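You operate a simulated robot arm through the tools that you are given. There is no shell and no other tool. Be economical: measure what you need, move in short steps, check, and stop when the job is done.

Carry out the task below with a simulated two-armed robot. There is one attempt and no reset: what you move stays moved.

Task
Put the steel ring labelled "21" from the clear end of the steel bench on the fourth shelf from the bottom of the grey rack and the steel ring marked "22" on the middle shelf of the black shelf unit. Put the bearing that says "B" from the taped area of the wooden table on the yellow disc and the bearing that says "A" on the blue disc. Count the washers on the taped area of the wooden table, then put as many of the caps from the taped area of the wooden table on the shelf of the steel table. Put the thick yellow ring on the clear part of the wooden table away on the top of the long bench. Screw the cap back on the blue jar. Fetch the green plug and stand it on the clear end of the steel bench. Take the silver ring from the taped area of the wooden table and put it on the black block. Put the silver can on the top of the long bench away on the top of the red cart. Take the purple wrench on the top of the long bench and put it away on the middle of the grey bench. Any order will do. Set down upright: green plug.

The check looks at the end state, three seconds after you hand in, the way a careful person would. Anything else that was tipped, shoved, dropped, spilled or broken makes it a failure. A push-on lid holds only when it is set on centred and level and pressed home; a screw cap is set on level and turned clockwise until tight.

Robot
Two 7-joint arms with fingered hands on one trunk, on a base that drives. Base frame: it is fixed to the floor where the robot stands at the start and does not move with it; the origin is under the middle of the robot, x ahead of it, y to its left, z up. Units: cm, degrees, N and s.
The left shoulder is at the start at [7.2, 17.7, 90.2], the right one opposite. Places, roughly: bearing [0, -175, 100]; black block (8x7x3 cm) [60, -240, 90]; blue disc (10x10x1 cm) [40, -190, 90]; blue jar (7x7x12 cm) [50, -160, 100]; cap (4x4x3 cm) [70, -170, 90]; clear end of the steel bench [80, -30, 80]; fourth shelf of the grey rack [140, -500, 140]; green plug (5x5x10 cm) [0, -140, 100]; middle of the grey bench [660, -70, 90]; middle shelf of the black shelf unit [-40, -130, 50]; purple wrench (24x5x5 cm) [-60, 150, 90]; shelf of the steel table [430, 120, 20]; silver can (8x8x5 cm) [-50, 130, 90]; silver ring (5x5x2 cm) [-30, -180, 90]; steel ring [75, -25, 75]; thick yellow ring (7x7x2 cm) [40, -150, 90]; top of the long bench [-10, 190, 90]; top of the red cart [450, -80, 80]; washer (5x5x1 cm) [0, -200, 90]; yellow disc (10x10x1 cm) [20, -130, 90]. Payload 4 kg a hand.
The tool frame of a hand sits at the grasp point between the pads (the TCP): z along the fingers, y along the line on which they close. The tips reach 3.7 cm beyond it. The gripper opens to 12.4 cm. The gripper's body begins 4.3 cm behind the TCP. The gripper is a hand of 3 fingers: y runs from the thumb to the fingers, the wrist lies at [-1.5, -10.8, -20.2] in the tool frame.
Orientation is told as [roll, pitch, yaw] about the base's x, y, z axes, in that order, counted from this pose: with the fingers straight down and the wrist toward the robot, the tool's x, y and z point along [0, 1, 0], [1, 0, 0] and [0, 0, -1] of the base frame.

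Tools
- The arms move only by the tool send_rows. It takes "left_rows", "right_rows" or both (then of equal length, played together; a hand with none holds still); each is a list of rows, each a list of 6 numbers: the shift along the tool's x, y, z in cm, then the turn, a rotation vector about the tool's x, y, z in degrees. In form: [[tx, ty, tz, ax, ay, az], ...]. A call has 1 to 10 rows; each row shifts and turns the commanded pose from where the row before left it, along the tool's axes as they then stand. Rows are played at 5 a second. More than 5 cm and 8.6 degrees between two rows, and nothing of the call is played. A pose out of reach is approached as far as the arm can. The call stops where the force on the tool passes 40 N (or 10 N more than at its start, if that is more) or the arm is blocked; 0.2 s more then pass. In this call time passes only in rows, and 0.2 s behind the last. It gives the time, the measured TCP pose, the force on the tool (base axes), the opening and the grip force at its end, in the units of the frame above (readings bear some noise), with the torque about the TCP (base axes, N m) and any sound that the robot's microphone picked up.
- Cameras (640 x 400 px; columns grow to the right, rows downward): "scene" is now at [6.31, -4.08, 155.5]; the picture's right is [-0.51, -0.86, 0.01], its down [-0.56, 0.33, -0.76] and it looks along [0.65, -0.39, -0.65] (base axes); focal length 277 px, centre (320, 200). "left" rides on the left gripper at [-6.4, -7.6, -13.7] in its tool frame; the picture's right is [-0.84, -0.26, 0.48], its down [0.48, -0.76, 0.43] and it looks along [0.26, 0.60, 0.76] (tool axes); focal length 256 px, centre (320, 200). "right" rides on the right gripper at [6.4, -7.6, -13.6] in its tool frame; the picture's right is [-0.84, 0.26, -0.48], its down [-0.48, -0.76, 0.43] and it looks along [-0.26, 0.60, 0.76] (tool axes); focal length 256 px, centre (320, 200). There is no depth. A picture from a camera that has moved, and an enlarged one, comes with that camera's place and axes in the base frame and with its lens.
- camera(camera): a new picture of that camera. No time passes.
- raise_lower(by): slides the trunk up (or, below 0, down) by that many cm; the arms and the scene camera ride with it, the base frame stays. It gives what a move gives, with no picture.
- drive_base(legs): drives the robot by 1 to 6 legs, each [ahead, left, turn to the left] in cm, cm and degrees, along the robot's own axes; the way and the turn of a leg run together, so that a leg with both is an arc; at most 150 cm and 180 degrees a leg. The arms and the cameras ride along, it lands a little off, and it stops where it bumps. It gives what a move gives.
- set_fingers(index, middle, thumb_bend, thumb_turn, hand): sets how far each is bent, from 0 (flat) to 100 (curled in); at 30 the hand is open as for a grip, at 70 the pads meet at the TCP. One left out holds its place. A second passes; each finger stops where it meets its share of the squeeze, and holds until it gets a number again. It is the only way to open and close the hand. It gives what a move gives, with no picture; readings hold the bend of each and the force on the fingers (four entries, about 0 where the hand has none), thumb and palm. thumb_turn goes from beside the hand (0) to across from the fingers (100), as for a grip.
- head_to(pan, tilt): turns the head with the scene camera to pan (to the left, within 86 degrees either way) and tilt (down, from -29 to 69), counted from straight ahead of the robot. It gives what a move gives.
- enlarge(camera, box): a new picture of the part [left, top, right, bottom] of that camera's present view, enlarged. No time passes.
- hand_in(): hands the job in; it is judged then, once.

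Go step by step. Nothing tells you exact positions but the pictures and the camera data: compare them with the known pose of the tool, close in by small moves and look again before you grip or let go. The budget is 556 turns and 352 pictures, counting those below and the enlarged ones. Unless the task says otherwise, let go and move clear before handing in.

The tools are called after "Call:" as a command line: name --argument value ..., lists and objects as JSON in quotes. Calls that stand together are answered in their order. send_rows: Moves the arms, as the interface text tells. Its arguments: {"type":"object","properties":{"left_rows":{"type":"array","items":{"type":"array","items":{"type":"number"}}},"right_rows":{"type":"array","items":{"type":"array","items":{"type":"number"}}}},"required":[]} The other tools are called the same way: raise_lower (by) slides the trunk up or down; set_fingers (index, middle, thumb_bend, thumb_turn, hand) moves the fingers one by one; drive_base (legs) drives the base; head_to (pan, tilt) turns the head that bears the scene camera; camera (camera) takes a picture; enlarge (camera, box) takes an enlarged picture of a part of a camera's view; hand_in () hands the job in.

At the start:

```text
t: 0.0
left_tcp_pos: [62.92, -6.42, 106.23]
left_orientation: [0.0, 0.1, 0.0]
left_force: [0.1, 0.2, 0.3]
left_wrist_torque: [0.04, 0.01, -0.01]
left_finger_gap: 12.37
left_grasp_force: 0.0
left_shape: jaw
left_bend: [30.0, 30.0, 30.0, 98.0]
left_finger forces: [0.0, 0.0, 0.1, 0.0, 0.1, 0.0]
right_tcp_pos: [43.34, -54.75, 110.49]
right_orientation: [-0.1, 0.0, -0.1]
right_force: [-0.6, -0.3, 0.5]
right_wrist_torque: [-0.02, 0.03, 0.0]
right_finger_gap: 12.38
right_grasp_force: 0.1
right_shape: jaw
right_bend: [30.0, 30.0, 30.0, 98.0]
right_finger forces: [0.0, 0.0, 0.0, 0.1, 0.1, 0.0]
trunk travel left (down, up): [-42.5, 16.5]
robot x, y, heading: [-0.06, 0.03, -0.0]
head pan, tilt: [-30.5, 39.9]
```

scene: 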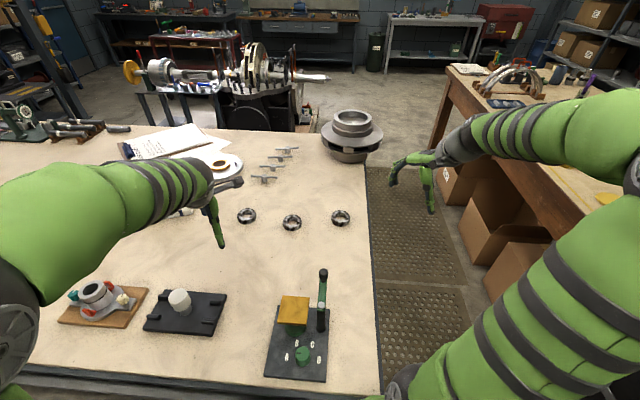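
right: 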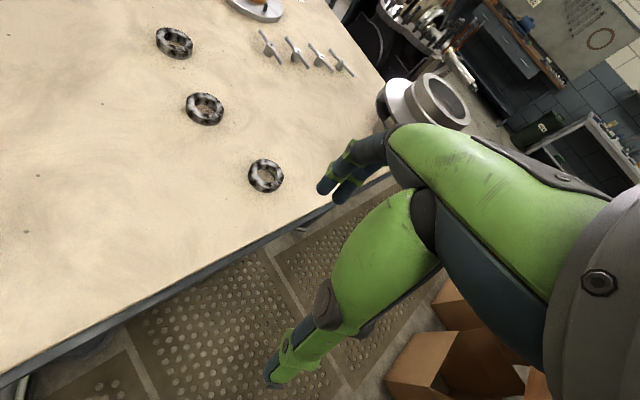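
left: 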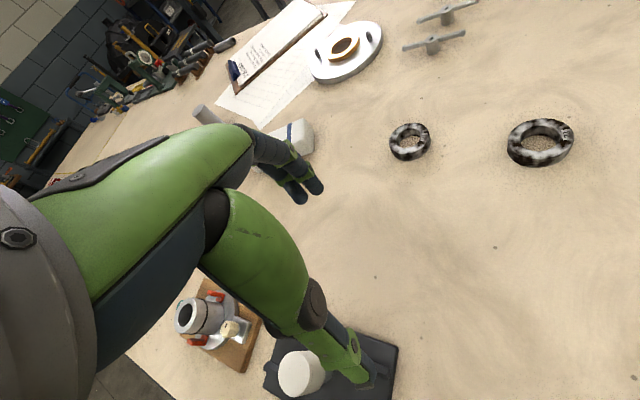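

I see a steel bench ahead with three dark rings. I'll first enlarge the views to read the ring labels and survey the room.

Call:
enlarge --camera "scene" --box '[220, 190, 370, 250]'

Call:
enlarge --camera "right" --box '[140, 10, 300, 210]'

Call:
enlarge --camera "left" --box '[370, 100, 600, 200]'

Call:
head_to --pan -80 --tilt 20

```text
4.27 times, centred on (295, 220) of scene
camera zoom: at [6.31, -4.08, 155.5], right [-0.51, -0.86, 0.01], down [-0.56, 0.33, -0.76], along [0.65, -0.39, -0.65], focal length 1184 px, centre (427, 115)
```

zoom: 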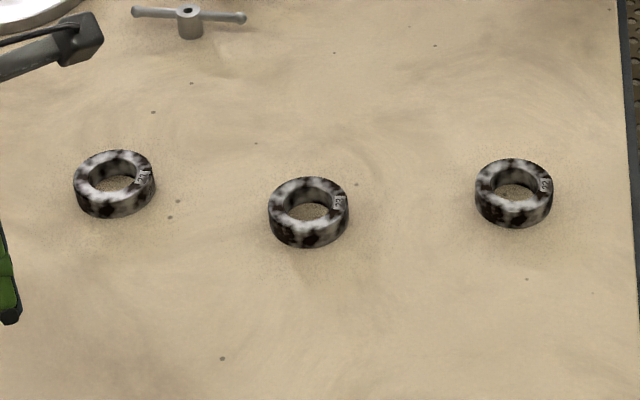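

```text
2.00 times, centred on (220, 110) of right
camera zoom: at [35.69, -48.43, 124.19], right [0.26, -0.84, 0.48], down [-0.76, -0.48, -0.43], along [0.6, -0.26, -0.76], focal length 512 px, centre (520, 380)
```

zoom: 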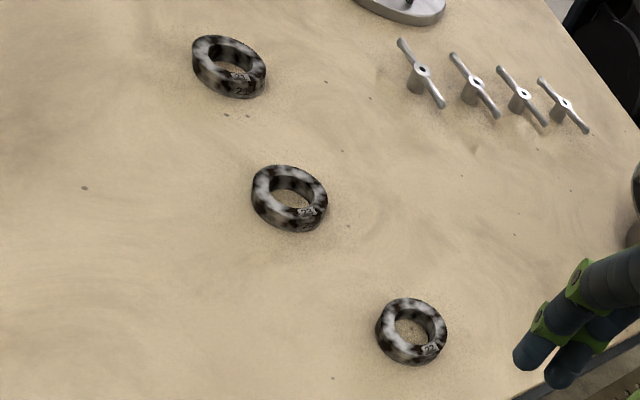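

```text
2.78 times, centred on (485, 150) of left
camera zoom: at [55.2, -12.72, 119.75], right [-0.26, -0.84, -0.48], down [-0.76, 0.48, -0.43], along [0.6, 0.25, -0.76], focal length 712 px, centre (-139, 339)
```

zoom: 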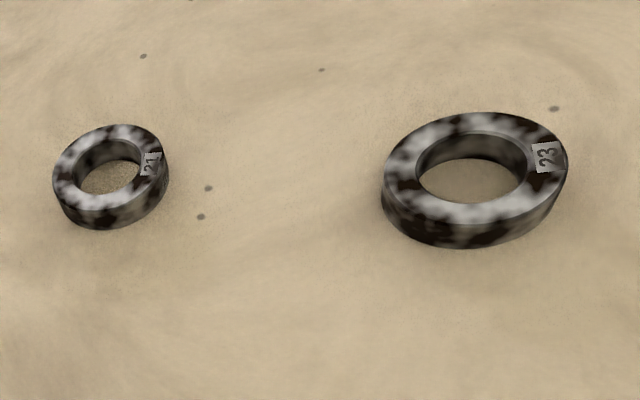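

```text
t: 1.2
left_tcp_pos: [61.71, -6.38, 106.72]
left_orientation: [-0.1, -0.7, 0.0]
left_force: [-0.6, -0.3, 0.1]
left_wrist_torque: [-0.06, 0.0, 0.01]
left_finger_gap: 12.4
left_grasp_force: 0.0
left_shape: jaw
left_bend: [30.0, 30.0, 30.0, 98.0]
left_finger forces: [0.0, 0.0, 0.0, 0.0, 0.0, 0.0]
right_tcp_pos: [41.95, -54.73, 110.99]
right_orientation: [0.0, -0.7, 0.0]
right_force: [0.4, -0.4, -0.4]
right_wrist_torque: [0.02, 0.02, 0.01]
right_finger_gap: 12.39
right_grasp_force: 0.0
right_shape: jaw
right_bend: [30.0, 30.0, 30.0, 98.0]
right_finger forces: [0.1, 0.0, 0.0, 0.0, 0.0, 0.0]
trunk travel left (down, up): [-42.5, 16.5]
robot x, y, heading: [0.11, -0.21, 0.2]
head pan, tilt: [-80.0, 20.0]
```

Ring 21 is the left one near (92,-21), 23 the middle one, and 22 the right one near (72,-53). Now I'll survey to the right.

Call:
camera --camera "scene"

Call:
enlarge --camera "scene" --box '[160, 100, 480, 300]'

```text
345 pictures are left
camera scene: at [0.66, -8.92, 158.7], right [-0.98, -0.17, 0.01], down [-0.07, 0.34, -0.94], along [0.16, -0.93, -0.34], focal length 277 px, centre (320, 200)
```

scene: 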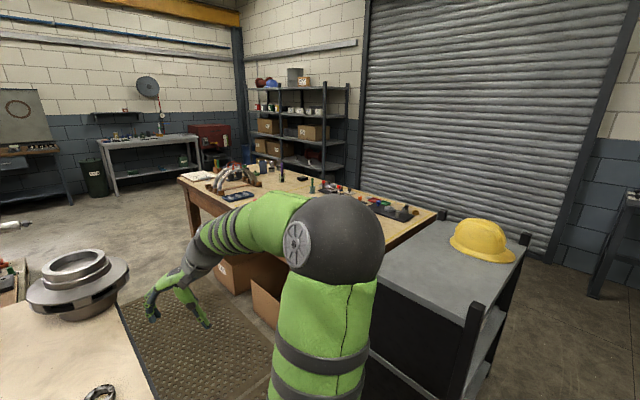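

```text
2.00 times, centred on (320, 200) of scene
camera zoom: at [0.66, -8.92, 158.7], right [-0.98, -0.17, 0.01], down [-0.07, 0.34, -0.94], along [0.16, -0.93, -0.34], focal length 555 px, centre (320, 200)
```

zoom: 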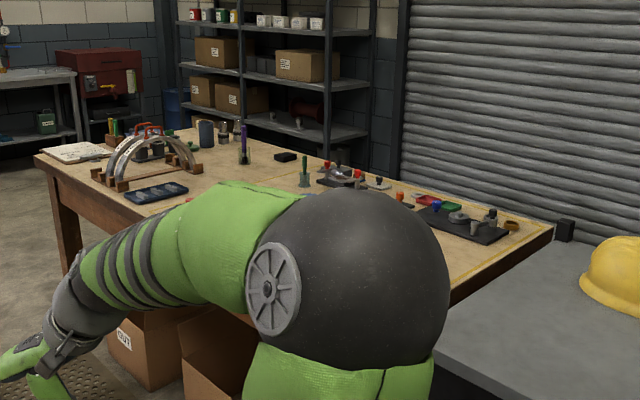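

The far right is the wooden table, black shelf unit with a helmet, and grey rack behind. Ring 22 triangulates to about (68.4,-50.5) on a surface at z≈79; I bring the right hand above it and look.

Call:
send_rows --right_rows '[[0.7, 4.4, 2.5, 0, 0, 0], [0.7, 4.4, 2.5, 0, 0, 0], [0.7, 4.4, 2.5, 0, 0, 0], [0.7, 4.4, 2.5, 0, 0, 0], [0.7, 4.4, 2.5, 0, 0, 0], [0.7, 4.4, 2.5, 0, 0, 0]]'

Call:
camera --camera "right"

```text
refused: row 1 steps farther than a row can; nothing moved
```

```text
343 pictures are left
camera right: at [34.2, -48.39, 124.53], right [0.25, -0.84, 0.49], down [-0.75, -0.48, -0.44], along [0.61, -0.26, -0.75], focal length 256 px, centre (320, 200)
```

right: 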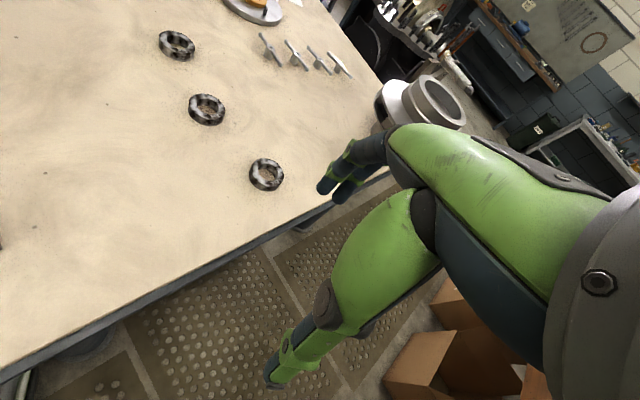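

The step was a hair over 5 cm, so I resend it in smaller steps.

Call:
send_rows --right_rows '[[0.7, 4.2, 2.2, 0, 0, 0], [0.7, 4.2, 2.2, 0, 0, 0], [0.7, 4.2, 2.2, 0, 0, 0], [0.7, 4.2, 2.2, 0, 0, 0], [0.7, 4.2, 2.2, 0, 0, 0], [0.7, 4.2, 2.2, 0, 0, 0]]'

Call:
camera --camera "right"

```text
t: 2.6
left_tcp_pos: [61.7, -6.29, 106.81]
left_orientation: [0.0, -0.6, 0.1]
left_force: [0.1, -0.7, 0.8]
left_wrist_torque: [-0.01, -0.02, -0.01]
left_finger_gap: 12.39
left_grasp_force: 0.0
left_shape: jaw
left_bend: [30.0, 30.0, 30.0, 98.0]
left_finger forces: [0.0, 0.0, 0.0, 0.0, 0.0, 0.1]
right_tcp_pos: [66.58, -50.92, 98.29]
right_orientation: [-0.2, -0.7, -0.1]
right_force: [-0.2, 0.3, -0.5]
right_wrist_torque: [0.05, -0.04, -0.02]
right_finger_gap: 12.38
right_grasp_force: 0.0
right_shape: jaw
right_bend: [30.0, 30.0, 30.0, 98.0]
right_finger forces: [0.0, 0.0, 0.0, 0.0, 0.0, 0.0]
right hand out of reach, approached as far as the arm can: row 2
trunk travel left (down, up): [-42.5, 16.5]
robot x, y, heading: [-0.1, 0.23, 0.1]
head pan, tilt: [-80.0, 20.0]
```

```text
342 pictures are left
camera right: at [58.87, -44.48, 111.91], right [0.25, -0.84, 0.49], down [-0.76, -0.48, -0.44], along [0.61, -0.26, -0.75], focal length 256 px, centre (320, 200)
```

right: 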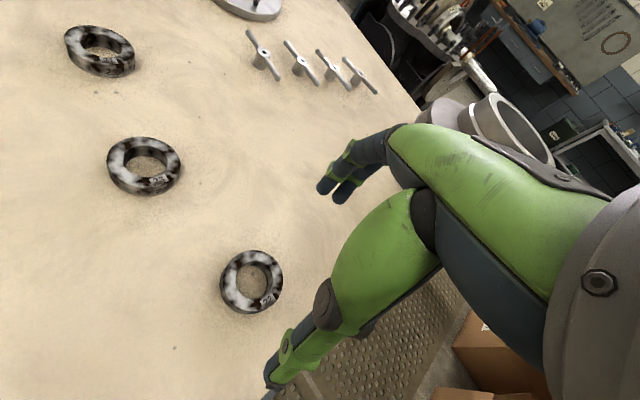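

The estimate holds: ring 22 sits at about (68.1,-50.4), diameter ≈7.4. I descend around it in steps.

Call:
send_rows --right_rows '[[0.4, 1.6, 3, 0, 0, 0], [0, 0, 4, 0, 0, 0], [0, 0, 4, 0, 0, 0], [0, 0, 2, 0, 0, 0], [0, 0, 1, 0, 0, 0], [0, 0, 0.5, 0, 0, 0]]'

Call:
camera --camera "right"

```text
t: 4.0
left_tcp_pos: [61.61, -6.47, 106.87]
left_orientation: [-0.1, -0.6, 0.1]
left_force: [0.2, 1.0, 0.0]
left_wrist_torque: [-0.01, 0.01, 0.01]
left_finger_gap: 12.38
left_grasp_force: 0.1
left_shape: jaw
left_bend: [30.0, 30.0, 30.0, 98.0]
left_finger forces: [0.1, 0.0, 0.1, 0.0, 0.1, 0.1]
right_tcp_pos: [68.26, -50.53, 83.89]
right_orientation: [0.0, -0.6, 0.0]
right_force: [0.0, 0.7, -0.4]
right_wrist_torque: [-0.02, -0.02, -0.02]
right_finger_gap: 12.38
right_grasp_force: 0.0
right_shape: jaw
right_bend: [30.0, 30.0, 30.0, 98.0]
right_finger forces: [0.0, 0.0, 0.0, 0.1, 0.0, 0.0]
trunk travel left (down, up): [-42.5, 16.5]
robot x, y, heading: [0.07, -0.15, -0.2]
head pan, tilt: [-80.0, 20.0]
```

```text
341 pictures are left
camera right: at [60.61, -44.0, 97.49], right [0.25, -0.84, 0.49], down [-0.76, -0.48, -0.44], along [0.61, -0.26, -0.75], focal length 256 px, centre (320, 200)
```

right: 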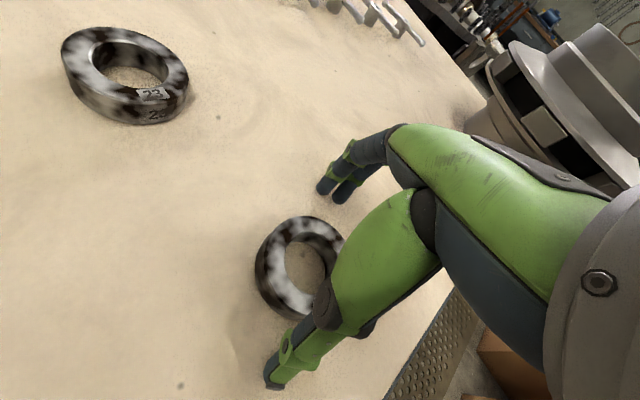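

The ring sits between thumb and fingers. I lower a little more until the tips nearly touch the bench.

Call:
send_rows --right_rows '[[0, 0, 0.5, 0, 0, 0], [0, 0, 0.4, 0, 0, 0], [0, 0, 0.3, 0, 0, 0]]'

Call:
camera --camera "right"

```text
t: 4.8
left_tcp_pos: [61.32, -6.26, 107.01]
left_orientation: [-0.2, -0.7, -0.1]
left_force: [1.2, 0.6, 0.4]
left_wrist_torque: [-0.01, 0.04, -0.02]
left_finger_gap: 12.41
left_grasp_force: 0.0
left_shape: jaw
left_bend: [30.0, 30.0, 30.0, 98.0]
left_finger forces: [0.0, 0.0, 0.0, 0.0, 0.0, 0.1]
right_tcp_pos: [68.33, -50.41, 83.45]
right_orientation: [-0.1, -1.1, -0.1]
right_force: [-6.8, 0.3, 38.5]
right_wrist_torque: [0.1, -2.15, 0.06]
right_finger_gap: 12.16
right_grasp_force: 0.1
right_shape: jaw
right_bend: [29.0, 30.0, 30.0, 98.0]
right_finger forces: [19.2, 16.6, 0.0, 0.1, 3.1, 0.0]
trunk travel left (down, up): [-42.5, 16.5]
robot x, y, heading: [-0.26, 0.05, 0.1]
head pan, tilt: [-80.0, 20.0]
```

```text
340 pictures are left
camera right: at [60.53, -43.96, 96.92], right [0.25, -0.84, 0.49], down [-0.75, -0.48, -0.45], along [0.61, -0.26, -0.75], focal length 256 px, centre (320, 200)
```

right: 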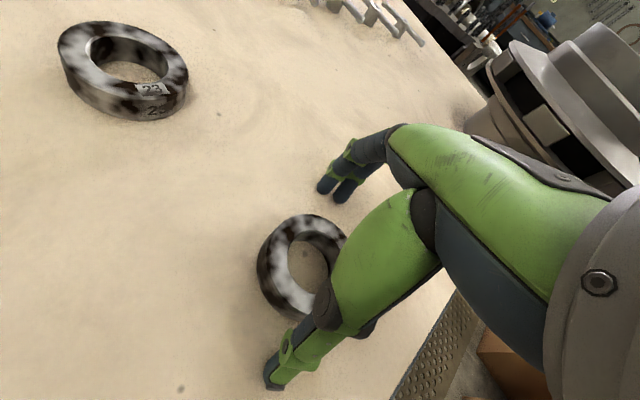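

The tips touch the bench (surface ≈79.8). I lift slightly and close.

Call:
send_rows --right_rows '[[0, 0, -0.6, 0, 0, 0], [0, 0, -0.4, 0, 0, 0]]'

Call:
set_fingers --hand "right" --index 70 --middle 70 --thumb_bend 70

Call:
camera --camera "right"

```text
t: 5.4
left_tcp_pos: [61.56, -6.32, 106.74]
left_orientation: [-0.1, -0.6, 0.1]
left_force: [0.6, -0.1, -1.2]
left_wrist_torque: [-0.01, 0.01, -0.03]
left_finger_gap: 12.34
left_grasp_force: 0.0
left_shape: jaw
left_bend: [30.0, 30.0, 30.0, 98.0]
left_finger forces: [0.1, 0.1, 0.0, 0.1, 0.1, 0.0]
right_tcp_pos: [68.17, -50.49, 83.65]
right_orientation: [0.0, -0.4, 0.1]
right_force: [-0.8, -0.1, 6.8]
right_wrist_torque: [-0.04, -0.5, -0.03]
right_finger_gap: 12.38
right_grasp_force: 0.0
right_shape: jaw
right_bend: [30.0, 30.0, 30.0, 98.0]
right_finger forces: [0.2, 6.6, 0.1, 0.1, 0.0, 0.0]
trunk travel left (down, up): [-42.5, 16.5]
robot x, y, heading: [0.03, -0.22, -0.0]
head pan, tilt: [-80.0, 20.0]
```

```text
t: 6.4
left_tcp_pos: [61.4, -6.29, 106.94]
left_orientation: [-0.2, -0.7, -0.1]
left_force: [0.2, -0.5, 0.2]
left_wrist_torque: [0.04, 0.03, 0.01]
left_finger_gap: 12.38
left_grasp_force: 0.2
left_shape: jaw
left_bend: [30.0, 30.0, 30.0, 98.0]
left_finger forces: [0.0, 0.0, 0.1, 0.0, 0.0, 0.1]
right_tcp_pos: [68.31, -50.49, 84.18]
right_orientation: [-0.2, -0.9, 0.1]
right_force: [2.2, -4.8, 31.9]
right_wrist_torque: [-0.24, -1.32, -0.14]
right_finger_gap: 7.07
right_grasp_force: 31.2
right_shape: fingers
right_bend: [45.0, 44.0, 57.0, 97.0]
right_finger forces: [15.8, 24.2, 0.0, 0.0, 21.9, 0.0]
trunk travel left (down, up): [-42.5, 16.5]
robot x, y, heading: [-0.14, -0.05, 0.1]
head pan, tilt: [-80.0, 20.0]
```

```text
339 pictures are left
camera right: at [60.47, -44.02, 97.64], right [0.25, -0.84, 0.49], down [-0.75, -0.48, -0.45], along [0.61, -0.26, -0.75], focal length 256 px, centre (320, 200)
```

right: 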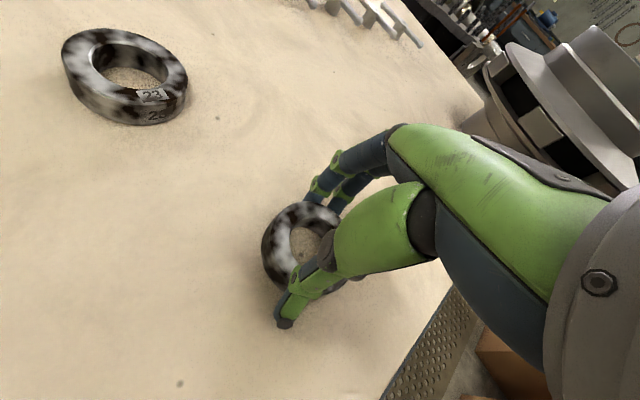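

The ring is gripped at a 7.07 cm gap. I lift it.

Call:
send_rows --right_rows '[[0, 0, -1, 0, 0, 0], [0, 0, -2, 0, 0, 0], [0, 0, -4, 0, 0, 0], [0, -2, -4, 0, 0, 0], [0, -2, -4, 0, 0, 0], [0, -4, -2, 0, 0, 0]]'

Call:
camera --camera "right"

```text
t: 7.8
left_tcp_pos: [61.43, -6.4, 106.71]
left_orientation: [-0.1, -0.5, 0.0]
left_force: [0.3, 0.4, 0.9]
left_wrist_torque: [0.0, 0.0, -0.01]
left_finger_gap: 12.38
left_grasp_force: 0.2
left_shape: jaw
left_bend: [30.0, 30.0, 30.0, 98.0]
left_finger forces: [0.1, 0.1, 0.0, 0.0, 0.1, 0.0]
right_tcp_pos: [59.98, -50.56, 100.59]
right_orientation: [0.0, -0.7, 0.1]
right_force: [0.7, 0.2, -4.4]
right_wrist_torque: [-0.05, 0.04, 0.0]
right_finger_gap: 6.97
right_grasp_force: 18.0
right_shape: fingers
right_bend: [45.0, 46.0, 58.0, 97.0]
right_finger forces: [11.0, 7.1, 0.0, 0.0, 16.9, 0.1]
trunk travel left (down, up): [-42.5, 16.5]
robot x, y, heading: [0.22, 0.02, 0.1]
head pan, tilt: [-80.0, 20.0]
```

```text
338 pictures are left
camera right: at [52.24, -44.15, 114.11], right [0.25, -0.84, 0.48], down [-0.75, -0.48, -0.44], along [0.61, -0.25, -0.75], focal length 256 px, centre (320, 200)
```

right: 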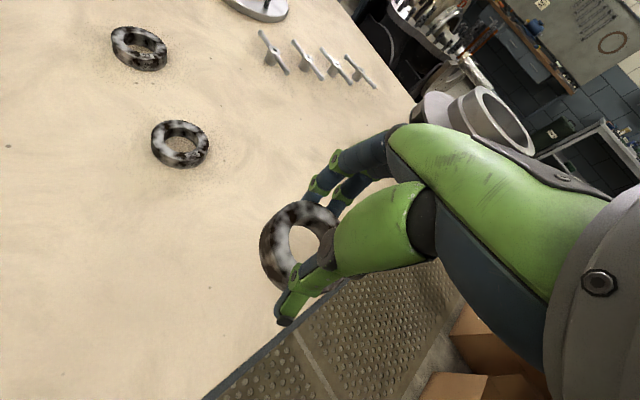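

Ring 22 is secure. Now I turn the base 25° right so the left hand reaches ring 21, with the head looking at the bench.

Call:
drive_base --legs '[[0, 0, -25]]'

Call:
head_to --pan 0 --tilt 40

Call:
camera --camera "left"

```text
t: 9.4
left_tcp_pos: [53.04, -31.74, 106.86]
left_orientation: [-0.1, -0.7, -24.9]
left_force: [0.1, 0.0, 0.0]
left_wrist_torque: [-0.02, 0.05, 0.02]
left_finger_gap: 12.36
left_grasp_force: 0.1
left_shape: jaw
left_bend: [30.0, 30.0, 30.0, 98.0]
left_finger forces: [0.0, 0.1, 0.0, 0.1, 0.0, 0.0]
right_tcp_pos: [33.09, -71.07, 100.45]
right_orientation: [0.0, -0.7, -24.9]
right_force: [-0.5, -0.3, -2.8]
right_wrist_torque: [-0.01, 0.01, 0.0]
right_finger_gap: 6.96
right_grasp_force: 17.4
right_shape: fingers
right_bend: [45.0, 46.0, 58.0, 97.0]
right_finger forces: [10.8, 6.9, 0.1, 0.0, 16.4, 0.1]
trunk travel left (down, up): [-42.5, 16.5]
robot x, y, heading: [-0.36, 0.12, -24.8]
head pan, tilt: [-80.0, 20.0]
```

```text
t: 11.0
left_tcp_pos: [52.22, -31.82, 107.26]
left_orientation: [0.1, -1.1, -24.9]
left_force: [-0.5, 0.8, -0.7]
left_wrist_torque: [0.04, -0.01, 0.02]
left_finger_gap: 12.41
left_grasp_force: 0.1
left_shape: jaw
left_bend: [30.0, 30.0, 30.0, 98.0]
left_finger forces: [0.0, 0.1, 0.0, 0.0, 0.1, 0.0]
right_tcp_pos: [32.19, -71.26, 100.72]
right_orientation: [0.2, -1.1, -24.9]
right_force: [-0.4, 0.0, -3.5]
right_wrist_torque: [0.03, 0.06, -0.04]
right_finger_gap: 6.96
right_grasp_force: 17.5
right_shape: fingers
right_bend: [45.0, 46.0, 58.0, 97.0]
right_finger forces: [11.3, 7.2, 0.1, 0.0, 17.1, 0.1]
trunk travel left (down, up): [-42.5, 16.5]
robot x, y, heading: [0.11, -0.05, -25.0]
head pan, tilt: [0.0, 40.0]
```

```text
337 pictures are left
camera left: at [42.26, -34.24, 120.59], right [-0.58, -0.65, -0.49], down [-0.48, 0.76, -0.45], along [0.66, -0.03, -0.75], focal length 256 px, centre (320, 200)
```

left: 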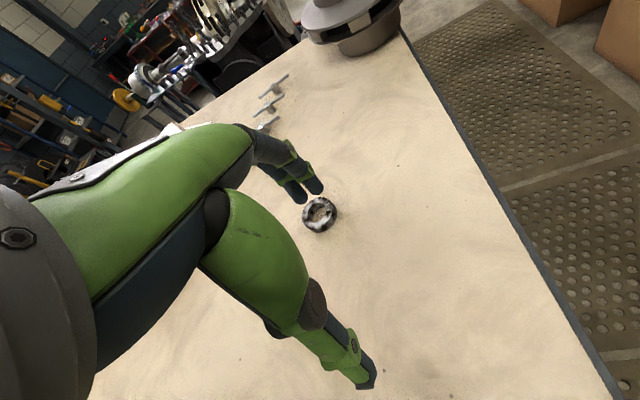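

The robot is turned; ring 23 shows under the fingers. I move the left hand over ring 21 near (87.8,-19.7) at height.

Call:
send_rows --left_rows '[[4, 0, 0, 0, 0, 0], [4, 2, 0, 0, 0, 0], [3, 3.5, 1, 0, 0, 0], [3, 3.5, 1, 0, 0, 0], [3, 3.5, 1, 0, 0, 0], [3, 3.5, 1, 0, 0, 0], [3, 3.5, 1, 0, 0, 0], [3, 3.5, 1, 0, 0, 0], [0, 2, 2, 0, 0, 0], [0, 2, 2, 0, 0, 0]]'

Call:
camera --camera "left"

```text
t: 13.2
left_tcp_pos: [88.1, -19.49, 97.85]
left_orientation: [0.1, -1.1, -24.9]
left_force: [0.5, -0.6, -0.3]
left_wrist_torque: [-0.01, -0.01, 0.01]
left_finger_gap: 12.36
left_grasp_force: 0.1
left_shape: jaw
left_bend: [30.0, 30.0, 30.0, 98.0]
left_finger forces: [0.1, 0.0, 0.0, 0.0, 0.0, 0.0]
right_tcp_pos: [32.26, -71.17, 100.63]
right_orientation: [0.2, -1.1, -24.9]
right_force: [0.1, -0.4, -4.2]
right_wrist_torque: [0.03, 0.07, -0.02]
right_finger_gap: 6.95
right_grasp_force: 18.0
right_shape: fingers
right_bend: [45.0, 46.0, 58.0, 97.0]
right_finger forces: [11.2, 6.9, 0.0, 0.0, 16.7, 0.0]
trunk travel left (down, up): [-42.5, 16.5]
robot x, y, heading: [0.03, -0.19, -24.7]
head pan, tilt: [0.0, 40.0]
```

```text
336 pictures are left
camera left: at [78.17, -22.03, 111.2], right [-0.58, -0.65, -0.49], down [-0.48, 0.76, -0.45], along [0.66, -0.02, -0.75], focal length 256 px, centre (320, 200)
```

left: 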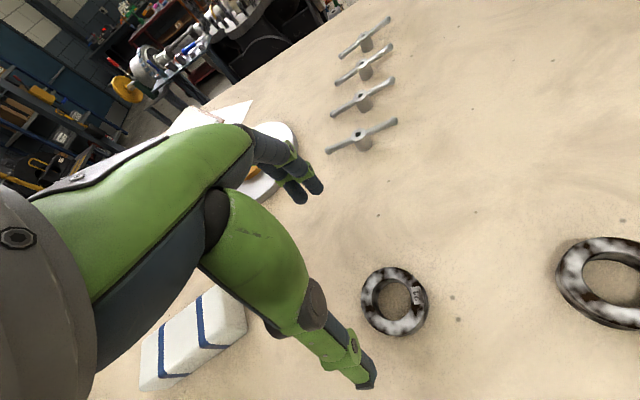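

Ring 21 (label readable) lies at about (86.9,-19.5). I descend over it.

Call:
send_rows --left_rows '[[-0.5, -1.1, 3, 0, 0, 0], [0, 0, 4, 0, 0, 0], [0, 0, 3, 0, 0, 0], [0, 0, 2, 0, 0, 0], [0, 0, 1.2, 0, 0, 0]]'

Call:
camera --camera "left"

```text
t: 14.4
left_tcp_pos: [86.92, -19.74, 84.65]
left_orientation: [0.1, -1.0, -24.9]
left_force: [0.1, 0.1, 0.6]
left_wrist_torque: [0.01, -0.01, 0.02]
left_finger_gap: 12.36
left_grasp_force: 0.1
left_shape: jaw
left_bend: [30.0, 30.0, 30.0, 98.0]
left_finger forces: [0.0, 0.0, 0.0, 0.0, 0.0, 0.0]
right_tcp_pos: [32.28, -71.2, 100.63]
right_orientation: [0.1, -1.1, -24.9]
right_force: [-0.9, 0.2, -3.7]
right_wrist_torque: [0.01, 0.04, 0.0]
right_finger_gap: 6.92
right_grasp_force: 17.2
right_shape: fingers
right_bend: [45.0, 46.0, 58.0, 97.0]
right_finger forces: [11.1, 7.0, 0.0, 0.0, 16.7, 0.1]
trunk travel left (down, up): [-42.5, 16.5]
robot x, y, heading: [-0.13, 0.13, -25.0]
head pan, tilt: [0.0, 40.0]
```

```text
335 pictures are left
camera left: at [77.04, -22.26, 97.92], right [-0.58, -0.65, -0.49], down [-0.48, 0.76, -0.45], along [0.66, -0.03, -0.75], focal length 256 px, centre (320, 200)
```

left: 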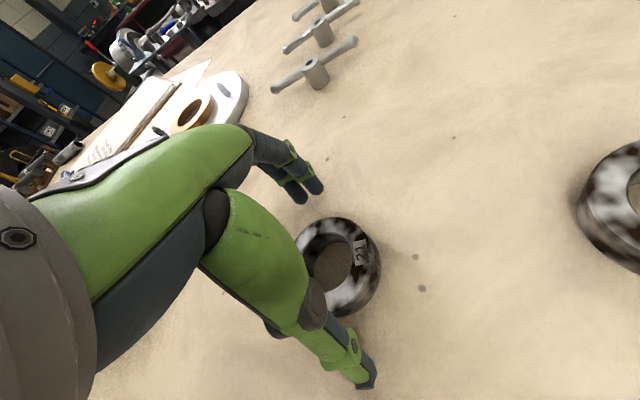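

Aligned well; tiny correction and close.

Call:
send_rows --left_rows '[[-0.3, 0, 0.3, 0, 0, 0]]'

Call:
set_fingers --hand "left" --index 70 --middle 70 --thumb_bend 70

Call:
send_rows --left_rows '[[0, 0, -1, 0, 0, 0], [0, 0, -2, 0, 0, 0], [0, 0, -4, 0, 0, 0], [0, 0, -4, 0, 0, 0], [0, -3, -4, 0, 0, 0], [0, -4, -3, 0, 0, 0]]'

Call:
camera --camera "left"

```text
t: 14.8
left_tcp_pos: [86.87, -20.05, 84.27]
left_orientation: [0.1, -1.2, -25.0]
left_force: [-0.1, -0.2, 0.7]
left_wrist_torque: [0.02, 0.0, 0.02]
left_finger_gap: 12.38
left_grasp_force: 0.1
left_shape: jaw
left_bend: [30.0, 30.0, 30.0, 98.0]
left_finger forces: [0.1, 0.1, 0.1, 0.0, 0.1, 0.0]
right_tcp_pos: [32.27, -71.15, 100.72]
right_orientation: [0.1, -1.1, -24.8]
right_force: [-1.1, 0.8, -3.2]
right_wrist_torque: [0.0, 0.06, -0.01]
right_finger_gap: 6.95
right_grasp_force: 16.9
right_shape: fingers
right_bend: [45.0, 46.0, 58.0, 97.0]
right_finger forces: [11.2, 6.9, 0.1, 0.0, 16.7, 0.1]
trunk travel left (down, up): [-42.5, 16.5]
robot x, y, heading: [-0.02, -0.29, -24.7]
head pan, tilt: [0.0, 40.0]
```

```text
t: 15.8
left_tcp_pos: [86.9, -20.0, 84.38]
left_orientation: [0.2, -1.2, -24.9]
left_force: [1.9, 0.5, 4.7]
left_wrist_torque: [-0.07, -0.39, 0.07]
left_finger_gap: 6.65
left_grasp_force: 19.7
left_shape: fingers
left_bend: [52.0, 51.0, 54.0, 96.0]
left_finger forces: [8.7, 12.5, 0.0, 0.0, 17.7, 0.0]
right_tcp_pos: [32.22, -71.07, 100.83]
right_orientation: [0.3, -1.1, -24.8]
right_force: [0.2, 0.6, -3.1]
right_wrist_torque: [0.03, 0.03, -0.03]
right_finger_gap: 6.95
right_grasp_force: 17.0
right_shape: fingers
right_bend: [45.0, 46.0, 58.0, 97.0]
right_finger forces: [11.0, 7.0, 0.0, 0.1, 16.8, 0.0]
trunk travel left (down, up): [-42.5, 16.5]
robot x, y, heading: [-0.29, 0.2, -24.8]
head pan, tilt: [0.0, 40.0]
```

```text
t: 17.2
left_tcp_pos: [79.89, -16.88, 102.2]
left_orientation: [0.1, -1.2, -24.9]
left_force: [-0.4, 0.4, -4.9]
left_wrist_torque: [-0.02, -0.05, 0.03]
left_finger_gap: 6.58
left_grasp_force: 17.2
left_shape: fingers
left_bend: [52.0, 52.0, 54.0, 96.0]
left_finger forces: [9.0, 9.0, 0.1, 0.0, 16.7, 0.0]
right_tcp_pos: [32.08, -71.14, 100.88]
right_orientation: [0.3, -1.2, -24.8]
right_force: [0.0, 0.0, -3.9]
right_wrist_torque: [-0.03, 0.04, -0.04]
right_finger_gap: 6.93
right_grasp_force: 17.0
right_shape: fingers
right_bend: [45.0, 46.0, 58.0, 97.0]
right_finger forces: [10.9, 7.0, 0.0, 0.1, 16.4, 0.0]
trunk travel left (down, up): [-42.5, 16.5]
robot x, y, heading: [-0.11, -0.07, -24.9]
head pan, tilt: [0.0, 40.0]
```

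```text
334 pictures are left
camera left: at [70.01, -19.33, 115.62], right [-0.58, -0.65, -0.49], down [-0.48, 0.76, -0.45], along [0.66, -0.03, -0.75], focal length 256 px, centre (320, 200)
```

left: 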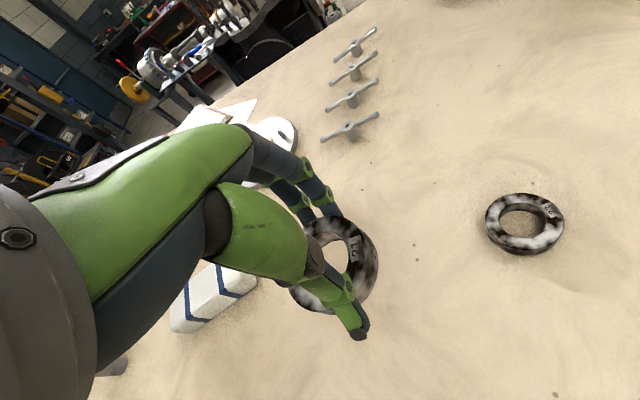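

Both rings are held. I pull the left arm in and up, then turn to face the right side and look at the black shelf unit.

Call:
send_rows --left_rows '[[0, -4, -2, 0, 0, 0], [0, -4, -2, 0, 0, 0], [0, -4, -1, 0, 0, 0], [0, -4, 0, 0, 0, 0], [0, -4, 0, 0, 0, 0], [0, -3, 0, 0, 0, 0]]'

Call:
drive_base --legs '[[0, 0, -65]]'

Call:
head_to --pan -20 --tilt 40

Call:
camera --camera "scene"

```text
t: 18.6
left_tcp_pos: [59.03, -7.18, 106.78]
left_orientation: [0.2, -1.0, -24.9]
left_force: [0.7, 0.2, -3.7]
left_wrist_torque: [-0.03, 0.02, -0.02]
left_finger_gap: 6.56
left_grasp_force: 16.3
left_shape: fingers
left_bend: [52.0, 52.0, 54.0, 96.0]
left_finger forces: [9.0, 8.7, 0.0, 0.1, 16.2, 0.0]
right_tcp_pos: [32.15, -71.19, 100.76]
right_orientation: [0.2, -1.1, -24.9]
right_force: [0.9, -0.2, -3.5]
right_wrist_torque: [0.04, 0.07, 0.01]
right_finger_gap: 6.92
right_grasp_force: 17.4
right_shape: fingers
right_bend: [45.0, 46.0, 58.0, 97.0]
right_finger forces: [10.7, 6.9, 0.0, 0.0, 16.1, 0.0]
trunk travel left (down, up): [-42.5, 16.5]
robot x, y, heading: [-0.54, 0.14, -24.9]
head pan, tilt: [0.0, 40.0]
```

```text
t: 21.9
left_tcp_pos: [19.2, -54.92, 107.28]
left_orientation: [0.1, -1.6, -89.7]
left_force: [0.5, 0.5, -4.1]
left_wrist_torque: [0.02, 0.01, -0.02]
left_finger_gap: 6.43
left_grasp_force: 16.2
left_shape: fingers
left_bend: [53.0, 52.0, 54.0, 97.0]
left_finger forces: [9.0, 8.2, 0.1, 0.0, 14.8, 0.0]
right_tcp_pos: [-50.07, -58.0, 101.37]
right_orientation: [0.3, -1.6, -89.7]
right_force: [0.7, 0.7, -3.9]
right_wrist_torque: [0.07, 0.04, 0.0]
right_finger_gap: 6.88
right_grasp_force: 15.8
right_shape: fingers
right_bend: [45.0, 47.0, 58.0, 97.0]
right_finger forces: [10.3, 6.7, 0.0, 0.0, 15.2, 0.0]
trunk travel left (down, up): [-42.5, 16.5]
robot x, y, heading: [0.43, 0.57, -89.6]
head pan, tilt: [0.0, 40.0]
```

```text
t: 22.7
left_tcp_pos: [19.32, -55.94, 106.24]
left_orientation: [0.1, -0.8, -89.4]
left_force: [1.1, -0.8, -3.8]
left_wrist_torque: [0.04, -0.01, -0.02]
left_finger_gap: 6.4
left_grasp_force: 17.7
left_shape: fingers
left_bend: [53.0, 52.0, 54.0, 97.0]
left_finger forces: [9.3, 9.1, 0.1, 0.0, 16.1, 0.0]
right_tcp_pos: [-49.75, -59.48, 100.19]
right_orientation: [0.5, -0.8, -89.4]
right_force: [0.6, -0.5, -4.4]
right_wrist_torque: [0.05, 0.01, 0.03]
right_finger_gap: 6.85
right_grasp_force: 17.1
right_shape: fingers
right_bend: [45.0, 47.0, 58.0, 97.0]
right_finger forces: [11.3, 6.9, 0.0, 0.0, 16.2, 0.0]
trunk travel left (down, up): [-42.5, 16.5]
robot x, y, heading: [0.97, 0.47, -89.2]
head pan, tilt: [-20.0, 40.0]
```

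```text
333 pictures are left
camera scene: at [-2.57, -1.35, 155.83], right [-0.94, 0.33, -0.01], down [0.21, 0.59, -0.78], along [-0.25, -0.73, -0.63], focal length 277 px, centre (320, 200)
```

scene: 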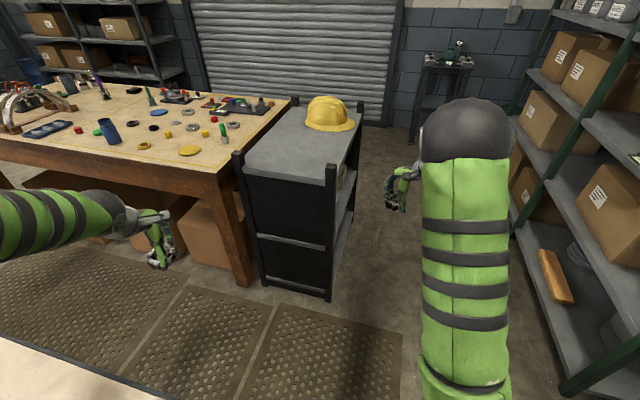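

The black unit stands beside the table, rotated about 30°. I zoom in to see which sides are open.

Call:
enlarge --camera "scene" --box '[220, 80, 400, 310]'

```text
1.74 times, centred on (310, 195) of scene
camera zoom: at [-2.57, -1.35, 155.83], right [-0.94, 0.33, -0.01], down [0.21, 0.59, -0.78], along [-0.25, -0.73, -0.63], focal length 482 px, centre (337, 209)
```

zoom: 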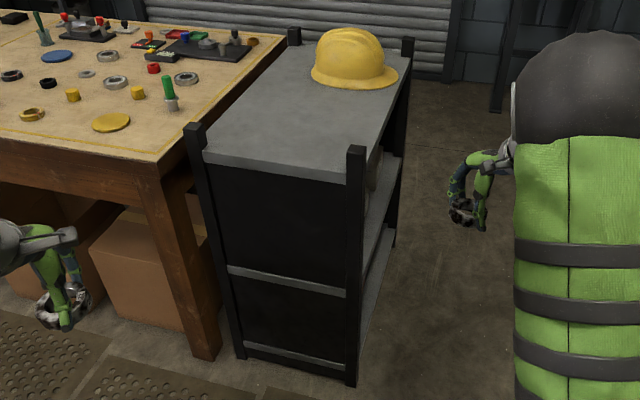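

The near end is closed and the open side faces the aisle. I turn to heading -32° so I can enter the aisle facing its open side, and check the room to the right first.

Call:
drive_base --legs '[[0, 0, 57]]'

Call:
head_to --pan -86 --tilt 40

Call:
camera --camera "scene"

```text
t: 24.2
left_tcp_pos: [28.95, -57.13, 106.3]
left_orientation: [1.6, -0.1, -73.4]
left_force: [0.9, -0.9, -4.5]
left_wrist_torque: [0.03, 0.03, -0.01]
left_finger_gap: 6.35
left_grasp_force: 16.9
left_shape: fingers
left_bend: [53.0, 52.0, 54.0, 96.0]
left_finger forces: [9.5, 8.6, 0.1, 0.1, 15.5, 0.0]
right_tcp_pos: [-36.43, -79.07, 98.6]
right_orientation: [1.7, -0.1, -73.5]
right_force: [0.6, -0.3, -3.8]
right_wrist_torque: [0.02, 0.04, -0.01]
right_finger_gap: 6.81
right_grasp_force: 16.8
right_shape: fingers
right_bend: [45.0, 47.0, 58.0, 97.0]
right_finger forces: [11.2, 7.3, 0.0, 0.0, 16.2, 0.1]
trunk travel left (down, up): [-42.5, 16.5]
robot x, y, heading: [-2.81, -6.37, -73.4]
head pan, tilt: [-20.0, 40.0]
stopped in leg 1: the robot was blocked; the commanded pose is now the measured one
```

```text
t: 25.6
left_tcp_pos: [29.19, -57.05, 106.27]
left_orientation: [1.4, -0.2, -73.2]
left_force: [0.3, 0.5, -4.0]
left_wrist_torque: [0.04, 0.04, 0.0]
left_finger_gap: 6.35
left_grasp_force: 16.3
left_shape: fingers
left_bend: [53.0, 52.0, 54.0, 96.0]
left_finger forces: [9.5, 8.5, 0.1, 0.1, 15.5, 0.0]
right_tcp_pos: [-36.04, -79.41, 98.73]
right_orientation: [1.6, 0.0, -73.2]
right_force: [0.1, 0.0, -3.8]
right_wrist_torque: [0.05, 0.03, 0.03]
right_finger_gap: 6.83
right_grasp_force: 17.1
right_shape: fingers
right_bend: [45.0, 47.0, 58.0, 97.0]
right_finger forces: [11.2, 7.3, 0.0, 0.1, 16.1, 0.0]
trunk travel left (down, up): [-42.5, 16.5]
robot x, y, heading: [-2.94, -6.16, -73.0]
head pan, tilt: [-85.9, 40.0]
```

```text
331 pictures are left
camera scene: at [-11.18, -5.27, 156.22], right [-0.36, 0.93, 0.0], down [0.6, 0.23, -0.77], along [-0.72, -0.28, -0.64], focal length 277 px, centre (320, 200)
```

scene: 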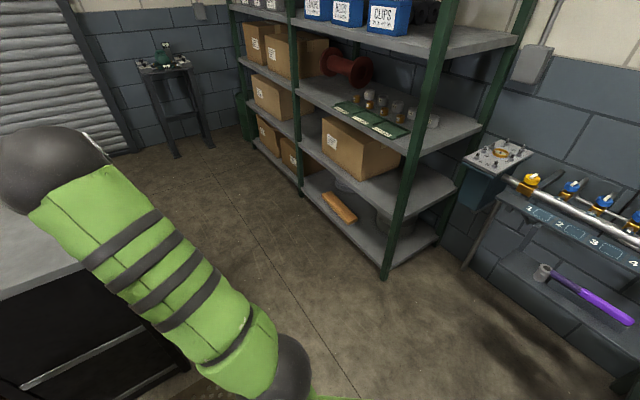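

The base got blocked during the turn. I check the right hand camera and downward scene views for what touched.

Call:
camera --camera "right"

Call:
head_to --pan 30 --tilt 69

Call:
camera --camera "scene"

```text
330 pictures are left
camera right: at [-32.49, -70.34, 112.53], right [-0.74, -0.49, 0.46], down [-0.67, 0.59, -0.45], along [-0.05, -0.64, -0.77], focal length 256 px, centre (320, 200)
```

right: 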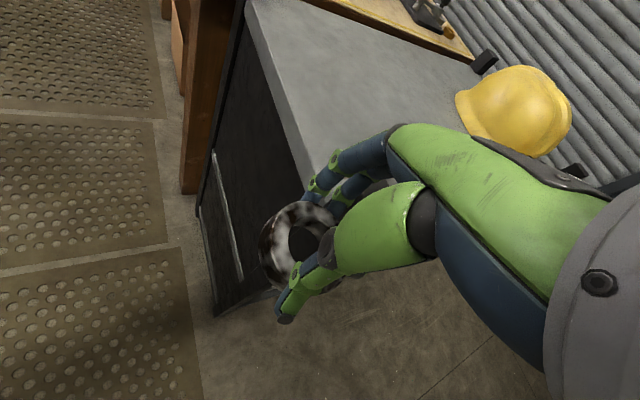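

```text
t: 27.5
left_tcp_pos: [29.16, -57.13, 106.16]
left_orientation: [1.4, -0.3, -73.2]
left_force: [0.1, 0.3, -4.5]
left_wrist_torque: [0.0, 0.05, 0.01]
left_finger_gap: 6.36
left_grasp_force: 16.8
left_shape: fingers
left_bend: [53.0, 52.0, 54.0, 96.0]
left_finger forces: [9.5, 8.5, 0.0, 0.0, 15.5, 0.1]
right_tcp_pos: [-36.01, -79.27, 98.63]
right_orientation: [1.5, 0.0, -73.2]
right_force: [0.3, 0.4, -3.9]
right_wrist_torque: [0.05, -0.01, -0.02]
right_finger_gap: 6.78
right_grasp_force: 17.8
right_shape: fingers
right_bend: [45.0, 47.0, 58.0, 97.0]
right_finger forces: [11.3, 7.4, 0.0, 0.0, 16.2, 0.0]
trunk travel left (down, up): [-42.5, 16.5]
robot x, y, heading: [-3.08, -6.27, -73.5]
head pan, tilt: [30.0, 68.8]
```

```text
329 pictures are left
camera scene: at [0.79, -6.05, 152.55], right [-0.68, -0.73, 0.01], down [-0.68, 0.63, -0.36], along [0.26, -0.25, -0.93], focal length 277 px, centre (320, 200)
```

scene: 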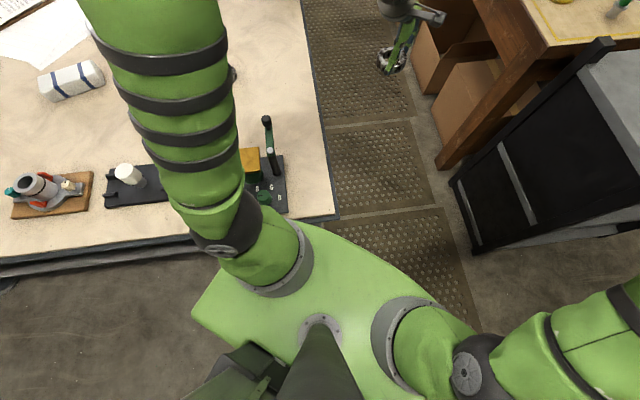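

The base/left elbow is crowding the steel bench corner (room axes are rotated about -34°). I raise the trunk, then back away from the bench perpendicular to its edge.

Call:
raise_lower --by 12

Call:
drive_base --legs '[[-19, -16, 0]]'

Call:
camera --camera "scene"

```text
t: 29.0
left_tcp_pos: [29.64, -56.84, 117.51]
left_orientation: [1.3, -0.2, -73.1]
left_force: [-0.2, -0.5, -4.4]
left_wrist_torque: [-0.01, 0.04, 0.02]
left_finger_gap: 6.37
left_grasp_force: 16.7
left_shape: fingers
left_bend: [53.0, 52.0, 54.0, 96.0]
left_finger forces: [9.3, 8.4, 0.0, 0.0, 15.2, 0.1]
right_tcp_pos: [-35.78, -79.19, 110.27]
right_orientation: [1.3, -0.2, -73.1]
right_force: [0.6, -0.4, -4.0]
right_wrist_torque: [0.05, 0.05, 0.01]
right_finger_gap: 6.81
right_grasp_force: 18.2
right_shape: fingers
right_bend: [45.0, 47.0, 58.0, 97.0]
right_finger forces: [11.0, 7.2, 0.1, 0.0, 15.9, 0.1]
trunk travel left (down, up): [-54.5, 4.5]
robot x, y, heading: [-2.79, -5.99, -72.9]
head pan, tilt: [30.0, 68.8]
```

```text
t: 30.9
left_tcp_pos: [10.48, -44.34, 116.66]
left_orientation: [0.7, 0.5, -72.7]
left_force: [2.7, 0.1, -5.0]
left_wrist_torque: [-0.06, 0.12, -0.05]
left_finger_gap: 6.35
left_grasp_force: 16.7
left_shape: fingers
left_bend: [53.0, 52.0, 54.0, 97.0]
left_finger forces: [9.0, 8.7, 0.0, 0.1, 14.9, 0.0]
right_tcp_pos: [-54.76, -66.98, 110.07]
right_orientation: [0.8, 0.5, -72.7]
right_force: [3.2, -1.6, -4.0]
right_wrist_torque: [0.1, 0.12, -0.03]
right_finger_gap: 6.81
right_grasp_force: 16.8
right_shape: fingers
right_bend: [45.0, 47.0, 58.0, 97.0]
right_finger forces: [11.3, 7.2, 0.0, 0.0, 15.3, 0.1]
trunk travel left (down, up): [-54.5, 4.5]
robot x, y, heading: [-23.88, 7.27, -73.1]
head pan, tilt: [30.0, 68.8]
```

```text
328 pictures are left
camera scene: at [-17.74, 6.48, 163.86], right [-0.68, -0.73, 0.01], down [-0.69, 0.63, -0.35], along [0.25, -0.25, -0.94], focal length 277 px, centre (320, 200)
```

scene: 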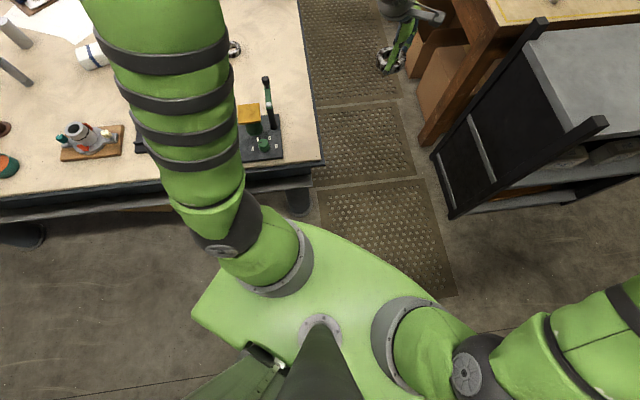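

Clear now. Turn to heading -34° facing along the room axis, back up and strafe right into the aisle.

Call:
drive_base --legs '[[-10, 0, 0], [0, 0, 39]]'

Call:
head_to --pan -60 --tilt 45

Call:
camera --camera "scene"

```text
t: 33.8
left_tcp_pos: [30.61, -2.22, 117.33]
left_orientation: [1.6, 0.1, -34.1]
left_force: [0.6, 0.6, -4.5]
left_wrist_torque: [-0.04, 0.03, -0.03]
left_finger_gap: 6.33
left_grasp_force: 15.8
left_shape: fingers
left_bend: [53.0, 52.0, 54.0, 97.0]
left_finger forces: [8.8, 8.0, 0.1, 0.0, 14.5, 0.0]
right_tcp_pos: [-6.14, -60.58, 109.58]
right_orientation: [1.8, 0.1, -33.8]
right_force: [0.4, 0.0, -3.2]
right_wrist_torque: [-0.03, 0.01, 0.01]
right_finger_gap: 6.81
right_grasp_force: 16.1
right_shape: fingers
right_bend: [45.0, 47.0, 58.0, 97.0]
right_finger forces: [10.3, 6.7, 0.1, 0.0, 14.9, 0.0]
trunk travel left (down, up): [-54.5, 4.5]
robot x, y, heading: [-26.61, 17.61, -34.2]
head pan, tilt: [30.0, 68.8]
```

```text
t: 35.5
left_tcp_pos: [29.86, -3.76, 117.28]
left_orientation: [2.4, 0.1, -33.9]
left_force: [0.1, -0.3, -4.2]
left_wrist_torque: [-0.02, -0.02, 0.01]
left_finger_gap: 6.31
left_grasp_force: 16.1
left_shape: fingers
left_bend: [53.0, 52.0, 54.0, 96.0]
left_finger forces: [9.1, 8.2, 0.0, 0.0, 14.7, 0.0]
right_tcp_pos: [-6.9, -61.86, 108.77]
right_orientation: [2.6, 0.1, -34.0]
right_force: [-0.1, 0.2, -4.9]
right_wrist_torque: [0.02, 0.06, -0.02]
right_finger_gap: 6.78
right_grasp_force: 16.4
right_shape: fingers
right_bend: [45.0, 47.0, 58.0, 97.0]
right_finger forces: [10.7, 7.3, 0.0, 0.0, 15.4, 0.1]
trunk travel left (down, up): [-54.5, 4.5]
robot x, y, heading: [-26.15, 17.93, -34.1]
head pan, tilt: [-60.0, 45.0]
```

```text
327 pictures are left
camera scene: at [-28.82, 13.03, 166.91], right [-1.0, 0.07, 0.01], down [0.05, 0.7, -0.72], along [-0.06, -0.71, -0.7], focal length 277 px, centre (320, 200)
```

scene: 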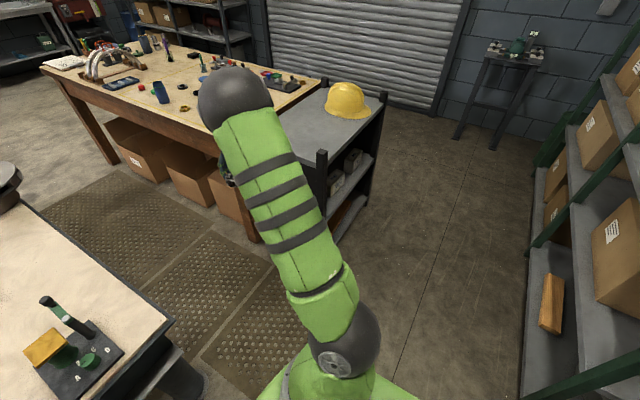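

I can see the open side with a few items on the middle shelf. I drive back 20 and right 105 into the aisle.

Call:
drive_base --legs '[[-20, 0, 0], [0, -105, 0]]'

Call:
head_to --pan -5 --tilt 60

Call:
camera --camera "scene"

```text
t: 42.1
left_tcp_pos: [-46.99, -80.17, 117.09]
left_orientation: [2.4, 0.2, -34.8]
left_force: [0.0, -0.6, -4.2]
left_wrist_torque: [0.01, 0.02, -0.02]
left_finger_gap: 6.32
left_grasp_force: 15.8
left_shape: fingers
left_bend: [53.0, 52.0, 55.0, 97.0]
left_finger forces: [9.2, 8.1, 0.0, 0.0, 14.4, 0.1]
right_tcp_pos: [-84.55, -137.8, 108.55]
right_orientation: [2.7, 0.2, -34.8]
right_force: [-0.4, 0.0, -5.0]
right_wrist_torque: [0.0, 0.05, -0.02]
right_finger_gap: 6.79
right_grasp_force: 16.3
right_shape: fingers
right_bend: [45.0, 47.0, 58.0, 97.0]
right_finger forces: [10.4, 7.1, 0.0, 0.0, 15.1, 0.1]
trunk travel left (down, up): [-54.5, 4.5]
robot x, y, heading: [-103.27, -58.03, -35.1]
head pan, tilt: [-60.0, 45.0]
```

```text
t: 43.3
left_tcp_pos: [-47.1, -80.06, 117.16]
left_orientation: [2.4, 0.2, -34.8]
left_force: [0.3, -0.6, -4.7]
left_wrist_torque: [-0.01, 0.02, -0.03]
left_finger_gap: 6.33
left_grasp_force: 15.7
left_shape: fingers
left_bend: [53.0, 52.0, 55.0, 97.0]
left_finger forces: [9.0, 8.2, 0.0, 0.1, 14.5, 0.1]
right_tcp_pos: [-84.59, -137.83, 108.49]
right_orientation: [2.6, 0.3, -34.7]
right_force: [-0.5, 0.3, -4.7]
right_wrist_torque: [0.06, 0.07, 0.01]
right_finger_gap: 6.75
right_grasp_force: 16.1
right_shape: fingers
right_bend: [45.0, 47.0, 58.0, 97.0]
right_finger forces: [10.5, 7.1, 0.0, 0.0, 15.1, 0.0]
trunk travel left (down, up): [-54.5, 4.5]
robot x, y, heading: [-103.42, -57.92, -35.0]
head pan, tilt: [-5.0, 60.0]
```

```text
326 pictures are left
camera scene: at [-100.74, -60.47, 164.64], right [-0.64, -0.77, 0.0], down [-0.66, 0.56, -0.5], along [0.38, -0.32, -0.87], focal length 277 px, centre (320, 200)
```

scene: 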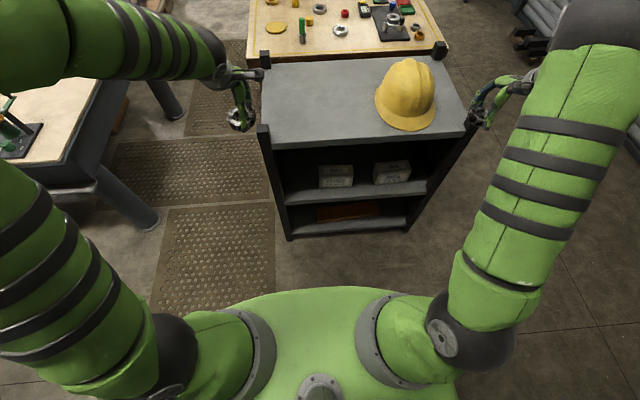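

Now I face the open side: two white boxes sit on the middle shelf. I zoom in for free space.

Call:
enlarge --camera "scene" --box '[250, 110, 490, 250]'

```text
2.67 times, centred on (370, 180) of scene
camera zoom: at [-100.74, -60.47, 164.64], right [-0.64, -0.77, 0.0], down [-0.66, 0.56, -0.5], along [0.38, -0.32, -0.87], focal length 740 px, centre (187, 253)
```

zoom: 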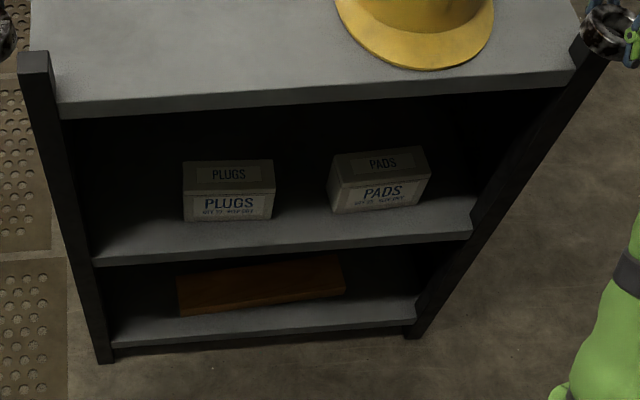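

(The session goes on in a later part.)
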